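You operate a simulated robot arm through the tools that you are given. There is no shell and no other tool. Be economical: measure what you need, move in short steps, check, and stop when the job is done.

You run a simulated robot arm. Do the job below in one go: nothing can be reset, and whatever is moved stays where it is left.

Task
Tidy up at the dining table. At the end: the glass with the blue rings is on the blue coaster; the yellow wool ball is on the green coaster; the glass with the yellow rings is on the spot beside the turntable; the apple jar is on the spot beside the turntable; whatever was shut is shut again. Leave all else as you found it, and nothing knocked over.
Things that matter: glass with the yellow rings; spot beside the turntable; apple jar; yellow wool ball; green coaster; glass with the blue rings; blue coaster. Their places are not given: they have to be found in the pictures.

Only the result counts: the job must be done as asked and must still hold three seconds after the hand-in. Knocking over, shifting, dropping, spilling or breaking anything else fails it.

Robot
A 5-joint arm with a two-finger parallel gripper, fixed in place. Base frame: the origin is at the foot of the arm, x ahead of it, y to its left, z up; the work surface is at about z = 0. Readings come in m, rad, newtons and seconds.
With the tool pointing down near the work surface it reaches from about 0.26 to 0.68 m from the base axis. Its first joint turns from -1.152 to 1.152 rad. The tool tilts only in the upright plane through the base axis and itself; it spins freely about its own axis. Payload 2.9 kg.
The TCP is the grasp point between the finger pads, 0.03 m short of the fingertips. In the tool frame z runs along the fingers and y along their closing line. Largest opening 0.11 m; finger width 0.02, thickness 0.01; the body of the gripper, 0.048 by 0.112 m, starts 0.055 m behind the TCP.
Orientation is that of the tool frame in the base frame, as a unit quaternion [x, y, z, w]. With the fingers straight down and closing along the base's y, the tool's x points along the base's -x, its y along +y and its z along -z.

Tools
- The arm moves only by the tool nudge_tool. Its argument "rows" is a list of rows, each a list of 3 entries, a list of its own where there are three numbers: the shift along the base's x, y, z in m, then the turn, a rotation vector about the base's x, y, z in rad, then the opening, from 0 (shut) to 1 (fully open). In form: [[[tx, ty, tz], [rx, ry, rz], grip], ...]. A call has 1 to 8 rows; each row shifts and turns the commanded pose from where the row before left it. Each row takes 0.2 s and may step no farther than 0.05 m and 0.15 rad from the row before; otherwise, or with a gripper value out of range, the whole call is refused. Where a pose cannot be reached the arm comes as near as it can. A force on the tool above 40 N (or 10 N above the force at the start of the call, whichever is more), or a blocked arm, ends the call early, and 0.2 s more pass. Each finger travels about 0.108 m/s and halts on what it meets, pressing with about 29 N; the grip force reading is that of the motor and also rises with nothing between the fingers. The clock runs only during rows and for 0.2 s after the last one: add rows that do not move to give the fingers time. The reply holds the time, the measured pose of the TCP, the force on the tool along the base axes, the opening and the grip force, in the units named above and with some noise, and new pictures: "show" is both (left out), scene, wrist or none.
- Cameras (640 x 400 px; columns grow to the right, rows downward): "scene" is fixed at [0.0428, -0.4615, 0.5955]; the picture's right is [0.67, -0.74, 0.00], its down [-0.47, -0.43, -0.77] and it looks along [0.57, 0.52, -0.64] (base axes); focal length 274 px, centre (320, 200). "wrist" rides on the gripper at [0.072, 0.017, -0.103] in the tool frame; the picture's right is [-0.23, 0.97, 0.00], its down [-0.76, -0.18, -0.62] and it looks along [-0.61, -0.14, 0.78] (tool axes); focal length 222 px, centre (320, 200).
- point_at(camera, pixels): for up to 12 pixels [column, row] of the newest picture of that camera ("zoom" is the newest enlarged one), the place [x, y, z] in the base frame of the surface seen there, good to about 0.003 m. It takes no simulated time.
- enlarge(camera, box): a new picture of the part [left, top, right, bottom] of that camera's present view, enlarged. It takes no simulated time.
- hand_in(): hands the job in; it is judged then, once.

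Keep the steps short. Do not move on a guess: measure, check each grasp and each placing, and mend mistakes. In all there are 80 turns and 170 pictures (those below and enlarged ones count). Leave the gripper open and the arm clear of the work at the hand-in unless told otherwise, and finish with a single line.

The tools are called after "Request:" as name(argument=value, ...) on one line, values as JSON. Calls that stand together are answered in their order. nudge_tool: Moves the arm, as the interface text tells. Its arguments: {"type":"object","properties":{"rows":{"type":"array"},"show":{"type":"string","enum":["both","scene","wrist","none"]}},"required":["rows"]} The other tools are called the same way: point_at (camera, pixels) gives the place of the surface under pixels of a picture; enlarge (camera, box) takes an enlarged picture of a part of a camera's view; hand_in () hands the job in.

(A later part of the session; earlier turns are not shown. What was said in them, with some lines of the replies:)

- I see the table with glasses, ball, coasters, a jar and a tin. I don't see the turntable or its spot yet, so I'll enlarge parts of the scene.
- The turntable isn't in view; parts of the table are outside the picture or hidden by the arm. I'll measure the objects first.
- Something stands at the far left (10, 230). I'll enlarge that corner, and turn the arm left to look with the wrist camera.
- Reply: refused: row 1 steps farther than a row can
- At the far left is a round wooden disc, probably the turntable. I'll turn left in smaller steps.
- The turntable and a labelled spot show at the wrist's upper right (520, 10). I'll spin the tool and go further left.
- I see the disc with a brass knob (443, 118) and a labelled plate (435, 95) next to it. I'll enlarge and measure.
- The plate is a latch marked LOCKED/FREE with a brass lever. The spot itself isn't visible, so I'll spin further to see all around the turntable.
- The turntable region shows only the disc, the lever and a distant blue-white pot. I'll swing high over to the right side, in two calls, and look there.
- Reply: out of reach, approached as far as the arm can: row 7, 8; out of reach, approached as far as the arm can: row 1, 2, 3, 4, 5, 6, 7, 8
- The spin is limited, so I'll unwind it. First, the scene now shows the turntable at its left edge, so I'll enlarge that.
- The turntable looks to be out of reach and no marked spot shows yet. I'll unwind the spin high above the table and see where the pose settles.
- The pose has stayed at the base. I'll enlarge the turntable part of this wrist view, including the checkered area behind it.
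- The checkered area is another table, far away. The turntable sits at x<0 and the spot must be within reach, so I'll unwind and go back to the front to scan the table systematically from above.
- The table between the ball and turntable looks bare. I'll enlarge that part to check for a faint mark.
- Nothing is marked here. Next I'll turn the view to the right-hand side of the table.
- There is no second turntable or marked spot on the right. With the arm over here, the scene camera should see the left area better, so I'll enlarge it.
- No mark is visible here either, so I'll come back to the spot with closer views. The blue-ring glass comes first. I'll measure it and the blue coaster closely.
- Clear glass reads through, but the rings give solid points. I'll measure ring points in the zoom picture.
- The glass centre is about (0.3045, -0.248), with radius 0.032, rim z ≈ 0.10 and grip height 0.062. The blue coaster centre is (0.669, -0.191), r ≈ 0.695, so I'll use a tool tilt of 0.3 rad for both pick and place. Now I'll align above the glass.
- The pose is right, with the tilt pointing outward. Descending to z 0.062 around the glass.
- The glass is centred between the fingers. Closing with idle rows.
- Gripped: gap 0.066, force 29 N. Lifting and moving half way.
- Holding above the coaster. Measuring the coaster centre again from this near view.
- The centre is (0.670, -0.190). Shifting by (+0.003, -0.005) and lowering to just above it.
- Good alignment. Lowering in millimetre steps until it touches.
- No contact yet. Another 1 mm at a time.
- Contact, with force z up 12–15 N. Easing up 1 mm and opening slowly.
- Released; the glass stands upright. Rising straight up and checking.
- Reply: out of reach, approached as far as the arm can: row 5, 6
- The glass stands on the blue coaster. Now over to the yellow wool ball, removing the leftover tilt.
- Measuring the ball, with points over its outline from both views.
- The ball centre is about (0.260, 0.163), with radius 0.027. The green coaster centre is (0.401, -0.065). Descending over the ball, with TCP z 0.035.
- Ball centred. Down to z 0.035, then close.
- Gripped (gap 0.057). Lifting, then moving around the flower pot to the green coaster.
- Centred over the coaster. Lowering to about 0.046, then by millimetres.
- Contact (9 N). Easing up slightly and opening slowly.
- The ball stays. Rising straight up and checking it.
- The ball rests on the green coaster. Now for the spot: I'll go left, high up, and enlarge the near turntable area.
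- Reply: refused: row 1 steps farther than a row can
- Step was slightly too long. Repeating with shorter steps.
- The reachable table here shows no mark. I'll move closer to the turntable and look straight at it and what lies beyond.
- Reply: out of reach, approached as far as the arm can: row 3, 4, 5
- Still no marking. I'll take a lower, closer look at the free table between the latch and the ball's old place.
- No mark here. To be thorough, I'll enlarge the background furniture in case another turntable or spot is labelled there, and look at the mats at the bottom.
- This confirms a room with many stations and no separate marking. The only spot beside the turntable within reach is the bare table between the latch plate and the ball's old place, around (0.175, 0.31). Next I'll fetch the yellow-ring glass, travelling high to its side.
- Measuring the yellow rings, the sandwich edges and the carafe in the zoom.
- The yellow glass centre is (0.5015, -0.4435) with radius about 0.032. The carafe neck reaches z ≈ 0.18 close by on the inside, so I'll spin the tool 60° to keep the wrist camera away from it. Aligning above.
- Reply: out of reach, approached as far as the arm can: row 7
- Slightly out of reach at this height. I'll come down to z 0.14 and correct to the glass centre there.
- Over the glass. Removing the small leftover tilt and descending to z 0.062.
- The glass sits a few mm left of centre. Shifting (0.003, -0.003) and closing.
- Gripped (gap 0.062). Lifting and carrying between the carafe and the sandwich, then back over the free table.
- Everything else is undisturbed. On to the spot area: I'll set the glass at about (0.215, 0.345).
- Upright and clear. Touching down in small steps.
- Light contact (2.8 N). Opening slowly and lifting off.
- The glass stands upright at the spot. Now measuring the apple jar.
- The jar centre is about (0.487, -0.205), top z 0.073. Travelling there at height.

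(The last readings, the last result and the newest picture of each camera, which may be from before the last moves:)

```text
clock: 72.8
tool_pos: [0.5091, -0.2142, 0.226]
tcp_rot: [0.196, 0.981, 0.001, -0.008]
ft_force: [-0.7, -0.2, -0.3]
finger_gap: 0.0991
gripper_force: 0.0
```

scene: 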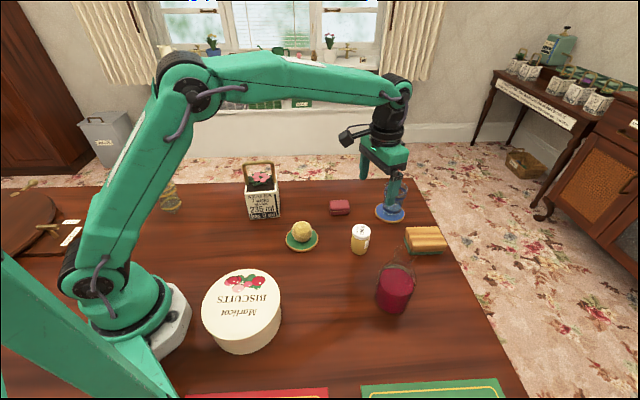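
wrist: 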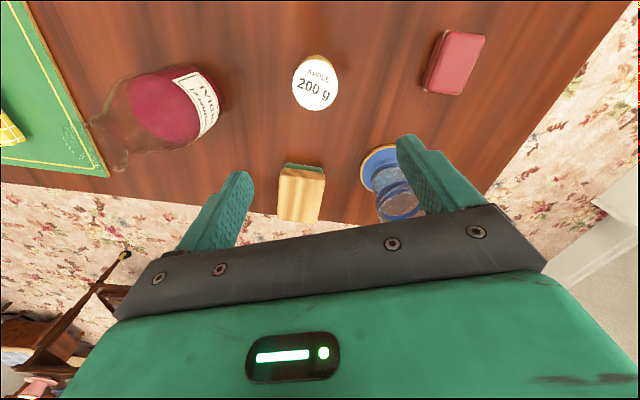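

The last shift overshot by 2 cm. Correcting to (0.487, -0.205) and lowering to 0.12.

Request:
nudge_tool(rows=[[[-0.022, 0.009, 0], [0, 0, 0], 0.9], [[0, 0, -0.045], [0, 0, 0], 0.9], [[0, 0, -0.045], [0, 0, 0], 0.9], [[0, 0, -0.016], [0, 0, 0], 0.9], [[0, 0, 0], [0, 0, 0], 0.9]], show="wrist")

Request:
point_at(camera="wrist", pixels=[[320, 110], [320, 130], [320, 150]])

```text
clock: 74.0
tool_pos: [0.4869, -0.2038, 0.1225]
tcp_rot: [0.197, 0.98, 0.001, -0.008]
ft_force: [0.1, 0.3, -0.3]
finger_gap: 0.0991
gripper_force: 0.1
```

wrist: 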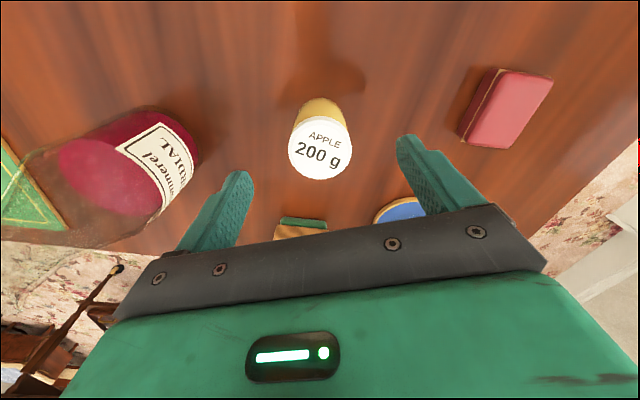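

```text
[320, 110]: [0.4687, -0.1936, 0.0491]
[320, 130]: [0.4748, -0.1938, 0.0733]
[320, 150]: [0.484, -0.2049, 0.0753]
```

Well centred. Down to z 0.04 and close.

Request:
nudge_tool(rows=[[[0, -0.001, -0.03], [0, 0, 0], 0.9], [[-0.001, 0, -0.03], [0, 0, 0], 0.9], [[0, 0, -0.022], [0, 0, 0], 0.9], [[0, 0, 0], [0, 0, 0], 0.7], [[0, 0, 0], [0, 0, 0], 0.5], [[0, 0, 0], [0, 0, 0], 0.35], [[0, 0, 0], [0, 0, 0], 0.35], [[0, 0, 0], [0, 0, 0], 0.35]], show="both")

```text
clock: 75.8
tool_pos: [0.484, -0.2066, 0.0388]
tcp_rot: [0.197, 0.98, 0.002, -0.008]
ft_force: [-0.4, -0.7, -0.6]
finger_gap: 0.0472
gripper_force: 28.4
```

scene: 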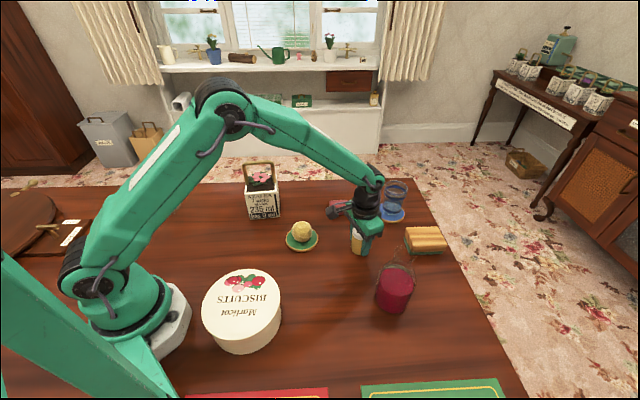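
wrist: 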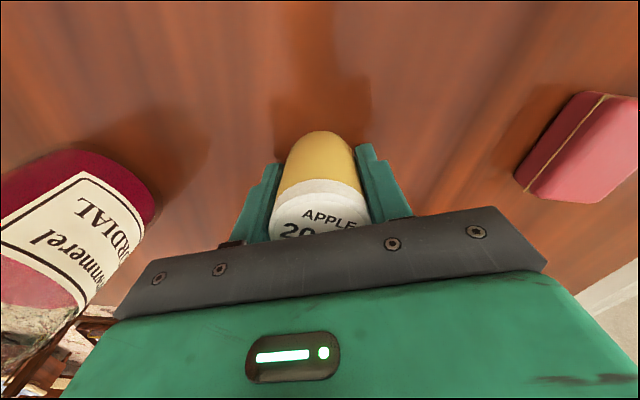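

Gripped (gap 0.047). Lifting and carrying to the spot.

Request:
nudge_tool(rows=[[[0, 0, 0.043], [0, 0, 0], 0.35], [[0, 0, 0.043], [0, 0, 0], 0.35], [[0, 0, 0.043], [0, 0, 0], 0.35], [[0, 0, 0.043], [0, 0, 0], 0.35], [[0, 0, 0.04], [0, 0, 0], 0.35], [[-0.0264, 0.0364, 0], [0, 0, 0.1085], 0.35], [[-0.0264, 0.0364, 0], [0, 0, 0.1085], 0.35], [[-0.0264, 0.0364, 0], [0, 0, 0.1085], 0.35]], show="scene")

Request:
nudge_tool(rows=[[[-0.0264, 0.0364, 0], [0, 0, 0.1085], 0.35], [[-0.0264, 0.0364, 0], [0, 0, 0.1085], 0.35], [[-0.0264, 0.0364, 0], [0, 0, 0.1085], 0.35], [[-0.0264, 0.0364, 0], [0, 0, 0.1085], 0.35], [[-0.0213, 0.038, 0], [0, 0, 0.1085], 0.35], [[-0.0213, 0.038, 0], [0, 0, 0.1085], 0.35], [[-0.0213, 0.038, 0], [0, 0, 0.1085], 0.35], [[-0.0213, 0.038, 0], [0, 0, 0.1085], 0.35]], show="none")

Request:
nudge_tool(rows=[[[-0.0213, 0.038, 0], [0, 0, 0.1085], 0.35], [[-0.0213, 0.038, 0], [0, 0, 0.1085], 0.35], [[0, 0, -0.04], [0, 0, 0], 0.35], [[0, 0, 0], [0, 0, 0], 0.35]], show="both")

```text
clock: 77.6
tool_pos: [0.4063, -0.0948, 0.2479]
tcp_rot: [0.034, 0.999, 0.001, -0.007]
ft_force: [0.4, -0.5, -2.4]
finger_gap: 0.047
gripper_force: 29.5
```

scene: 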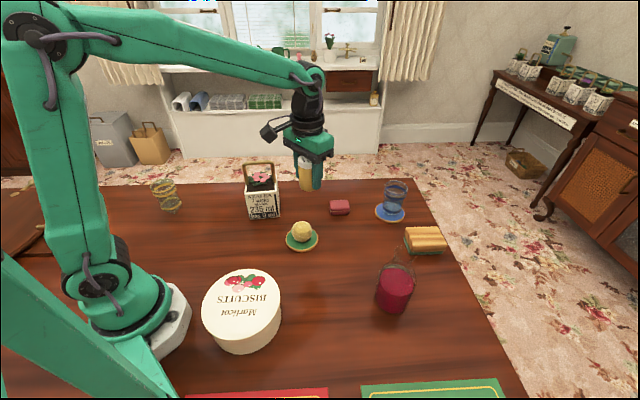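

```text
clock: 79.4
tool_pos: [0.2183, 0.2065, 0.25]
tcp_rot: [-0.389, 0.921, -0.002, -0.007]
ft_force: [0.4, 0.3, -2.5]
finger_gap: 0.0471
gripper_force: 29.1
```

```text
clock: 80.4
tool_pos: [0.1758, 0.2824, 0.2098]
tcp_rot: [-0.486, 0.874, -0.004, -0.006]
ft_force: [-0.1, 0.4, -2.3]
finger_gap: 0.0469
gripper_force: 28.9
```

scene: 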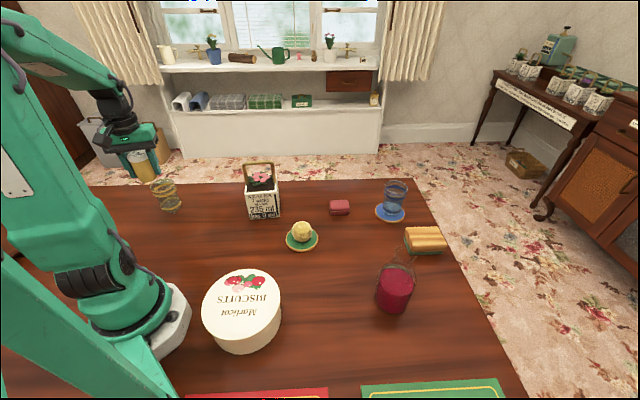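
wrist: 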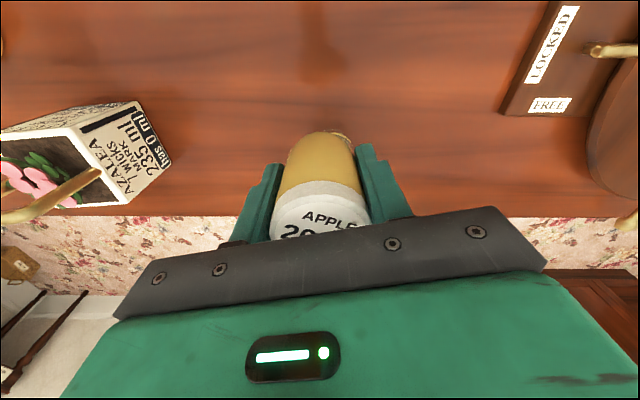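

The glass is 8 cm further out. Shifting 6 mm inward for clearance and descending.

Request:
nudge_tool(rows=[[[-0.004, -0.006, -0.04], [0, 0, 0], 0.35], [[0, 0, -0.045], [0, 0, 0], 0.35], [[0, 0, -0.045], [0, 0, 0], 0.35], [[0, 0, -0.032], [0, 0, 0], 0.35], [[0, 0, 0], [0, 0, 0], 0.35]], show="both")

```text
clock: 81.6
tool_pos: [0.1725, 0.2758, 0.0438]
tcp_rot: [-0.486, 0.874, -0.005, -0.007]
ft_force: [-0.1, -0.5, -2.0]
finger_gap: 0.047
gripper_force: 29.1
```

scene: 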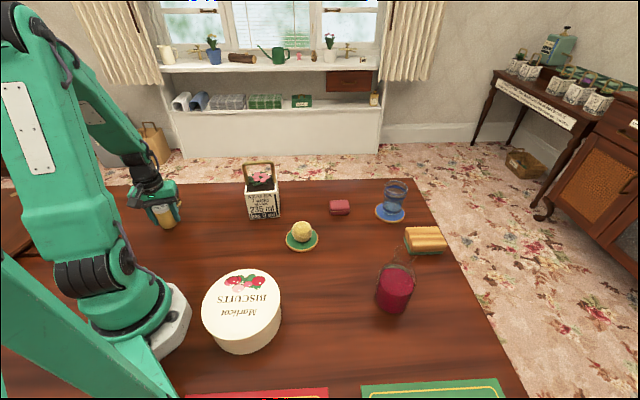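
wrist: 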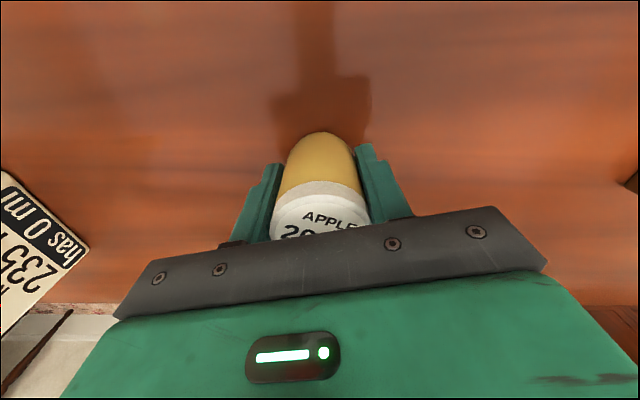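

Touching down in millimetre steps.

Request:
nudge_tool(rows=[[[0, 0, -0.003], [0, 0, 0], 0.35], [[0, 0, -0.001], [0, 0, 0], 0.35], [[0, 0, 0], [0, 0, 0], 0.35]], show="none")

Request:
nudge_tool(rows=[[[0, 0, -0.001], [0, 0, 0], 0.35], [[0, 0, 0], [0, 0, 0], 0.35]], show="none")

Request:
nudge_tool(rows=[[[0, 0, -0.001], [0, 0, 0], 0.35], [[0, 0, 0], [0, 0, 0], 0.35]], show="none")

```text
clock: 82.4
tool_pos: [0.17, 0.2736, 0.0418]
tcp_rot: [-0.487, 0.874, -0.004, -0.007]
ft_force: [0.5, 0.7, -2.4]
finger_gap: 0.047
gripper_force: 28.7
```

```text
clock: 83.0
tool_pos: [0.171, 0.2741, 0.0404]
tcp_rot: [-0.486, 0.874, -0.003, -0.007]
ft_force: [0.4, 0.6, -2.3]
finger_gap: 0.0467
gripper_force: 29.0
```

```text
clock: 83.6
tool_pos: [0.17, 0.2738, 0.0396]
tcp_rot: [-0.486, 0.874, -0.004, -0.008]
ft_force: [0.1, -0.1, -2.2]
finger_gap: 0.0471
gripper_force: 29.3
```

Request:
nudge_tool(rows=[[[0, 0, -0.001], [0, 0, 0], 0.35], [[0, 0, 0], [0, 0, 0], 0.35]], show="none")

Request:
nudge_tool(rows=[[[0, 0, -0.001], [0, 0, 0], 0.35], [[0, 0, 0], [0, 0, 0], 0.35]], show="none")

```text
clock: 84.2
tool_pos: [0.1686, 0.2734, 0.039]
tcp_rot: [-0.486, 0.874, -0.004, -0.007]
ft_force: [-1.2, 0.1, -2.9]
finger_gap: 0.0469
gripper_force: 29.1
```

```text
clock: 84.8
tool_pos: [0.1695, 0.2743, 0.0388]
tcp_rot: [-0.486, 0.874, -0.003, -0.007]
ft_force: [3.7, -7.0, 17.7]
finger_gap: 0.0468
gripper_force: 28.9
```

Contact (17 N). Easing, opening slowly and rising.

Request:
nudge_tool(rows=[[[0, 0, 0.0008], [0, 0, 0], 0.42], [[0, 0, 0], [0, 0, 0], 0.5], [[0, 0, 0], [0, 0, 0], 0.6], [[0, 0, 0], [0, 0, 0], 0.75], [[0, 0, 0], [0, 0, 0], 0.75], [[0, 0, 0.04], [0, 0, 0], 0.75], [[0, 0, 0.045], [0, 0, 0], 0.8], [[0, 0, 0.045], [0, 0, 0], 0.9]], show="both")

```text
clock: 86.6
tool_pos: [0.1656, 0.271, 0.1692]
tcp_rot: [-0.486, 0.874, -0.004, -0.007]
ft_force: [0.7, -0.4, 0.2]
finger_gap: 0.0992
gripper_force: 0.0
```

scene: 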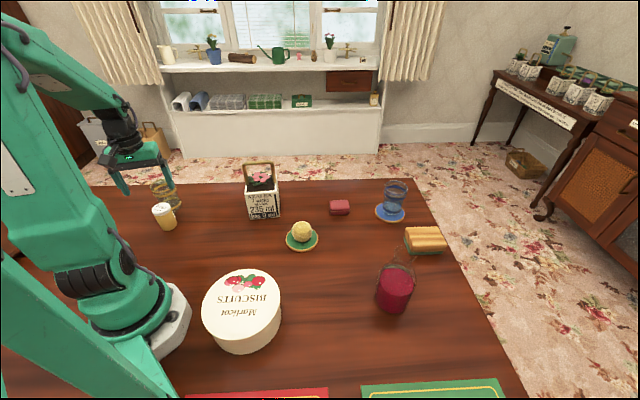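
wrist: 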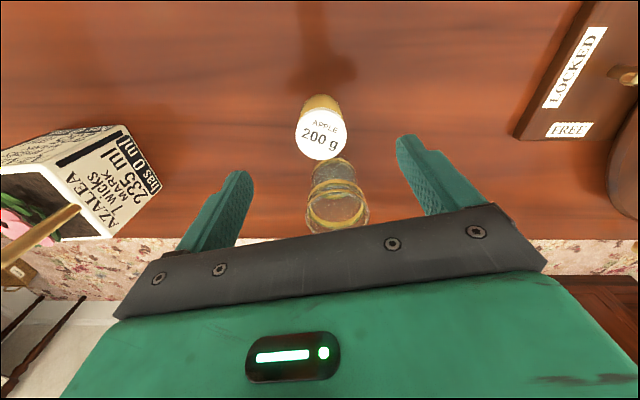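

Both stand upright side by side. Raising and withdrawing the arm to the middle, then a final check.

Request:
nudge_tool(rows=[[[0, 0, 0.045], [0, 0, 0], 1], [[0, 0, 0.045], [0, 0, 0], 1], [[0.01, -0.02, 0.04], [0, 0, -0.13], 1], [[0.025, -0.04, 0], [0, 0, -0.13], 1], [[0.025, -0.04, 0], [0, 0, -0.13], 1], [[0.025, -0.04, 0], [0, 0, -0.13], 1], [[0.025, -0.04, 0], [0, 0, -0.13], 1], [[0.02, -0.04, 0], [0, 0, -0.13], 1]], show="both")

Request:
enlarge(camera="scene", box=[120, 160, 460, 340])

```text
clock: 88.4
tool_pos: [0.2988, 0.0545, 0.298]
tcp_rot: [-0.117, 0.993, -0.001, -0.007]
ft_force: [0.3, 0.3, -0.1]
finger_gap: 0.1101
gripper_force: 0.0
```

scene: 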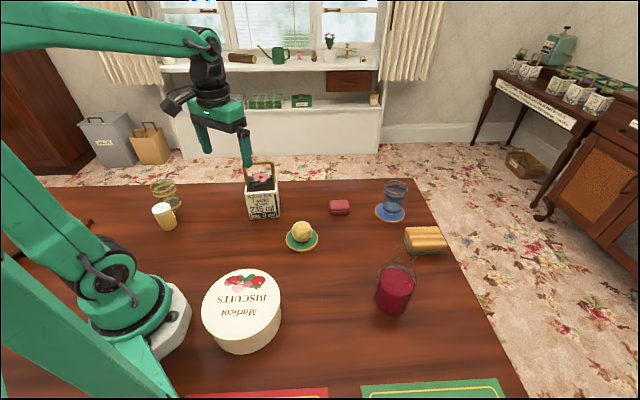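
wrist: 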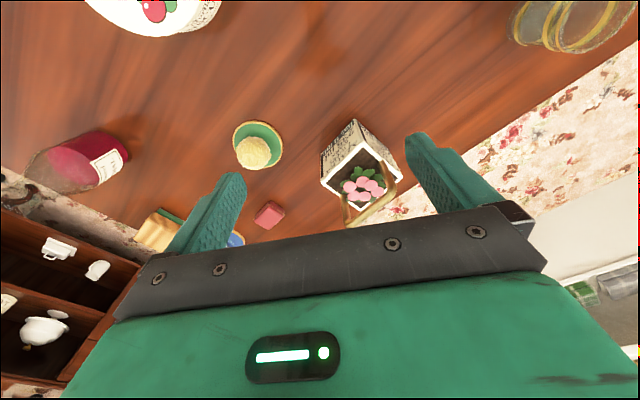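

```text
1.88 times, centred on (290, 250) of scene
```

zoom: 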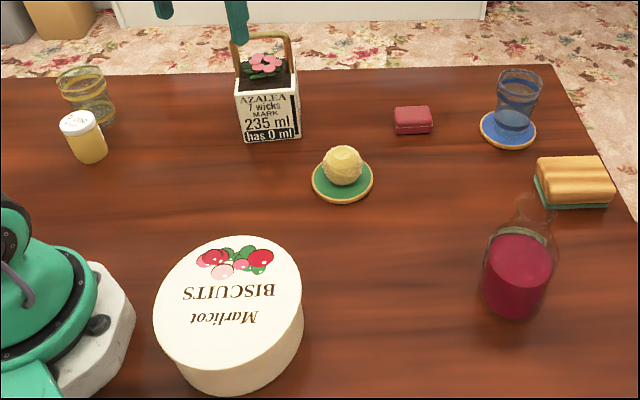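

The glasses, ball and jar are placed and nothing else has moved. The gripper is open and clear, so I'm handing in.

Request:
hand_in()

```text
The job is handed in.
```

Handed in: the blue-ring glass is on the blue coaster and the wool ball on the green one. The yellow-ring glass and apple jar stand together at about (0.19, 0.31), but I found no marked spot by the turntable, so that place is my best guess on the nearest reachable table; nothing shut was opened and nothing was knocked over.
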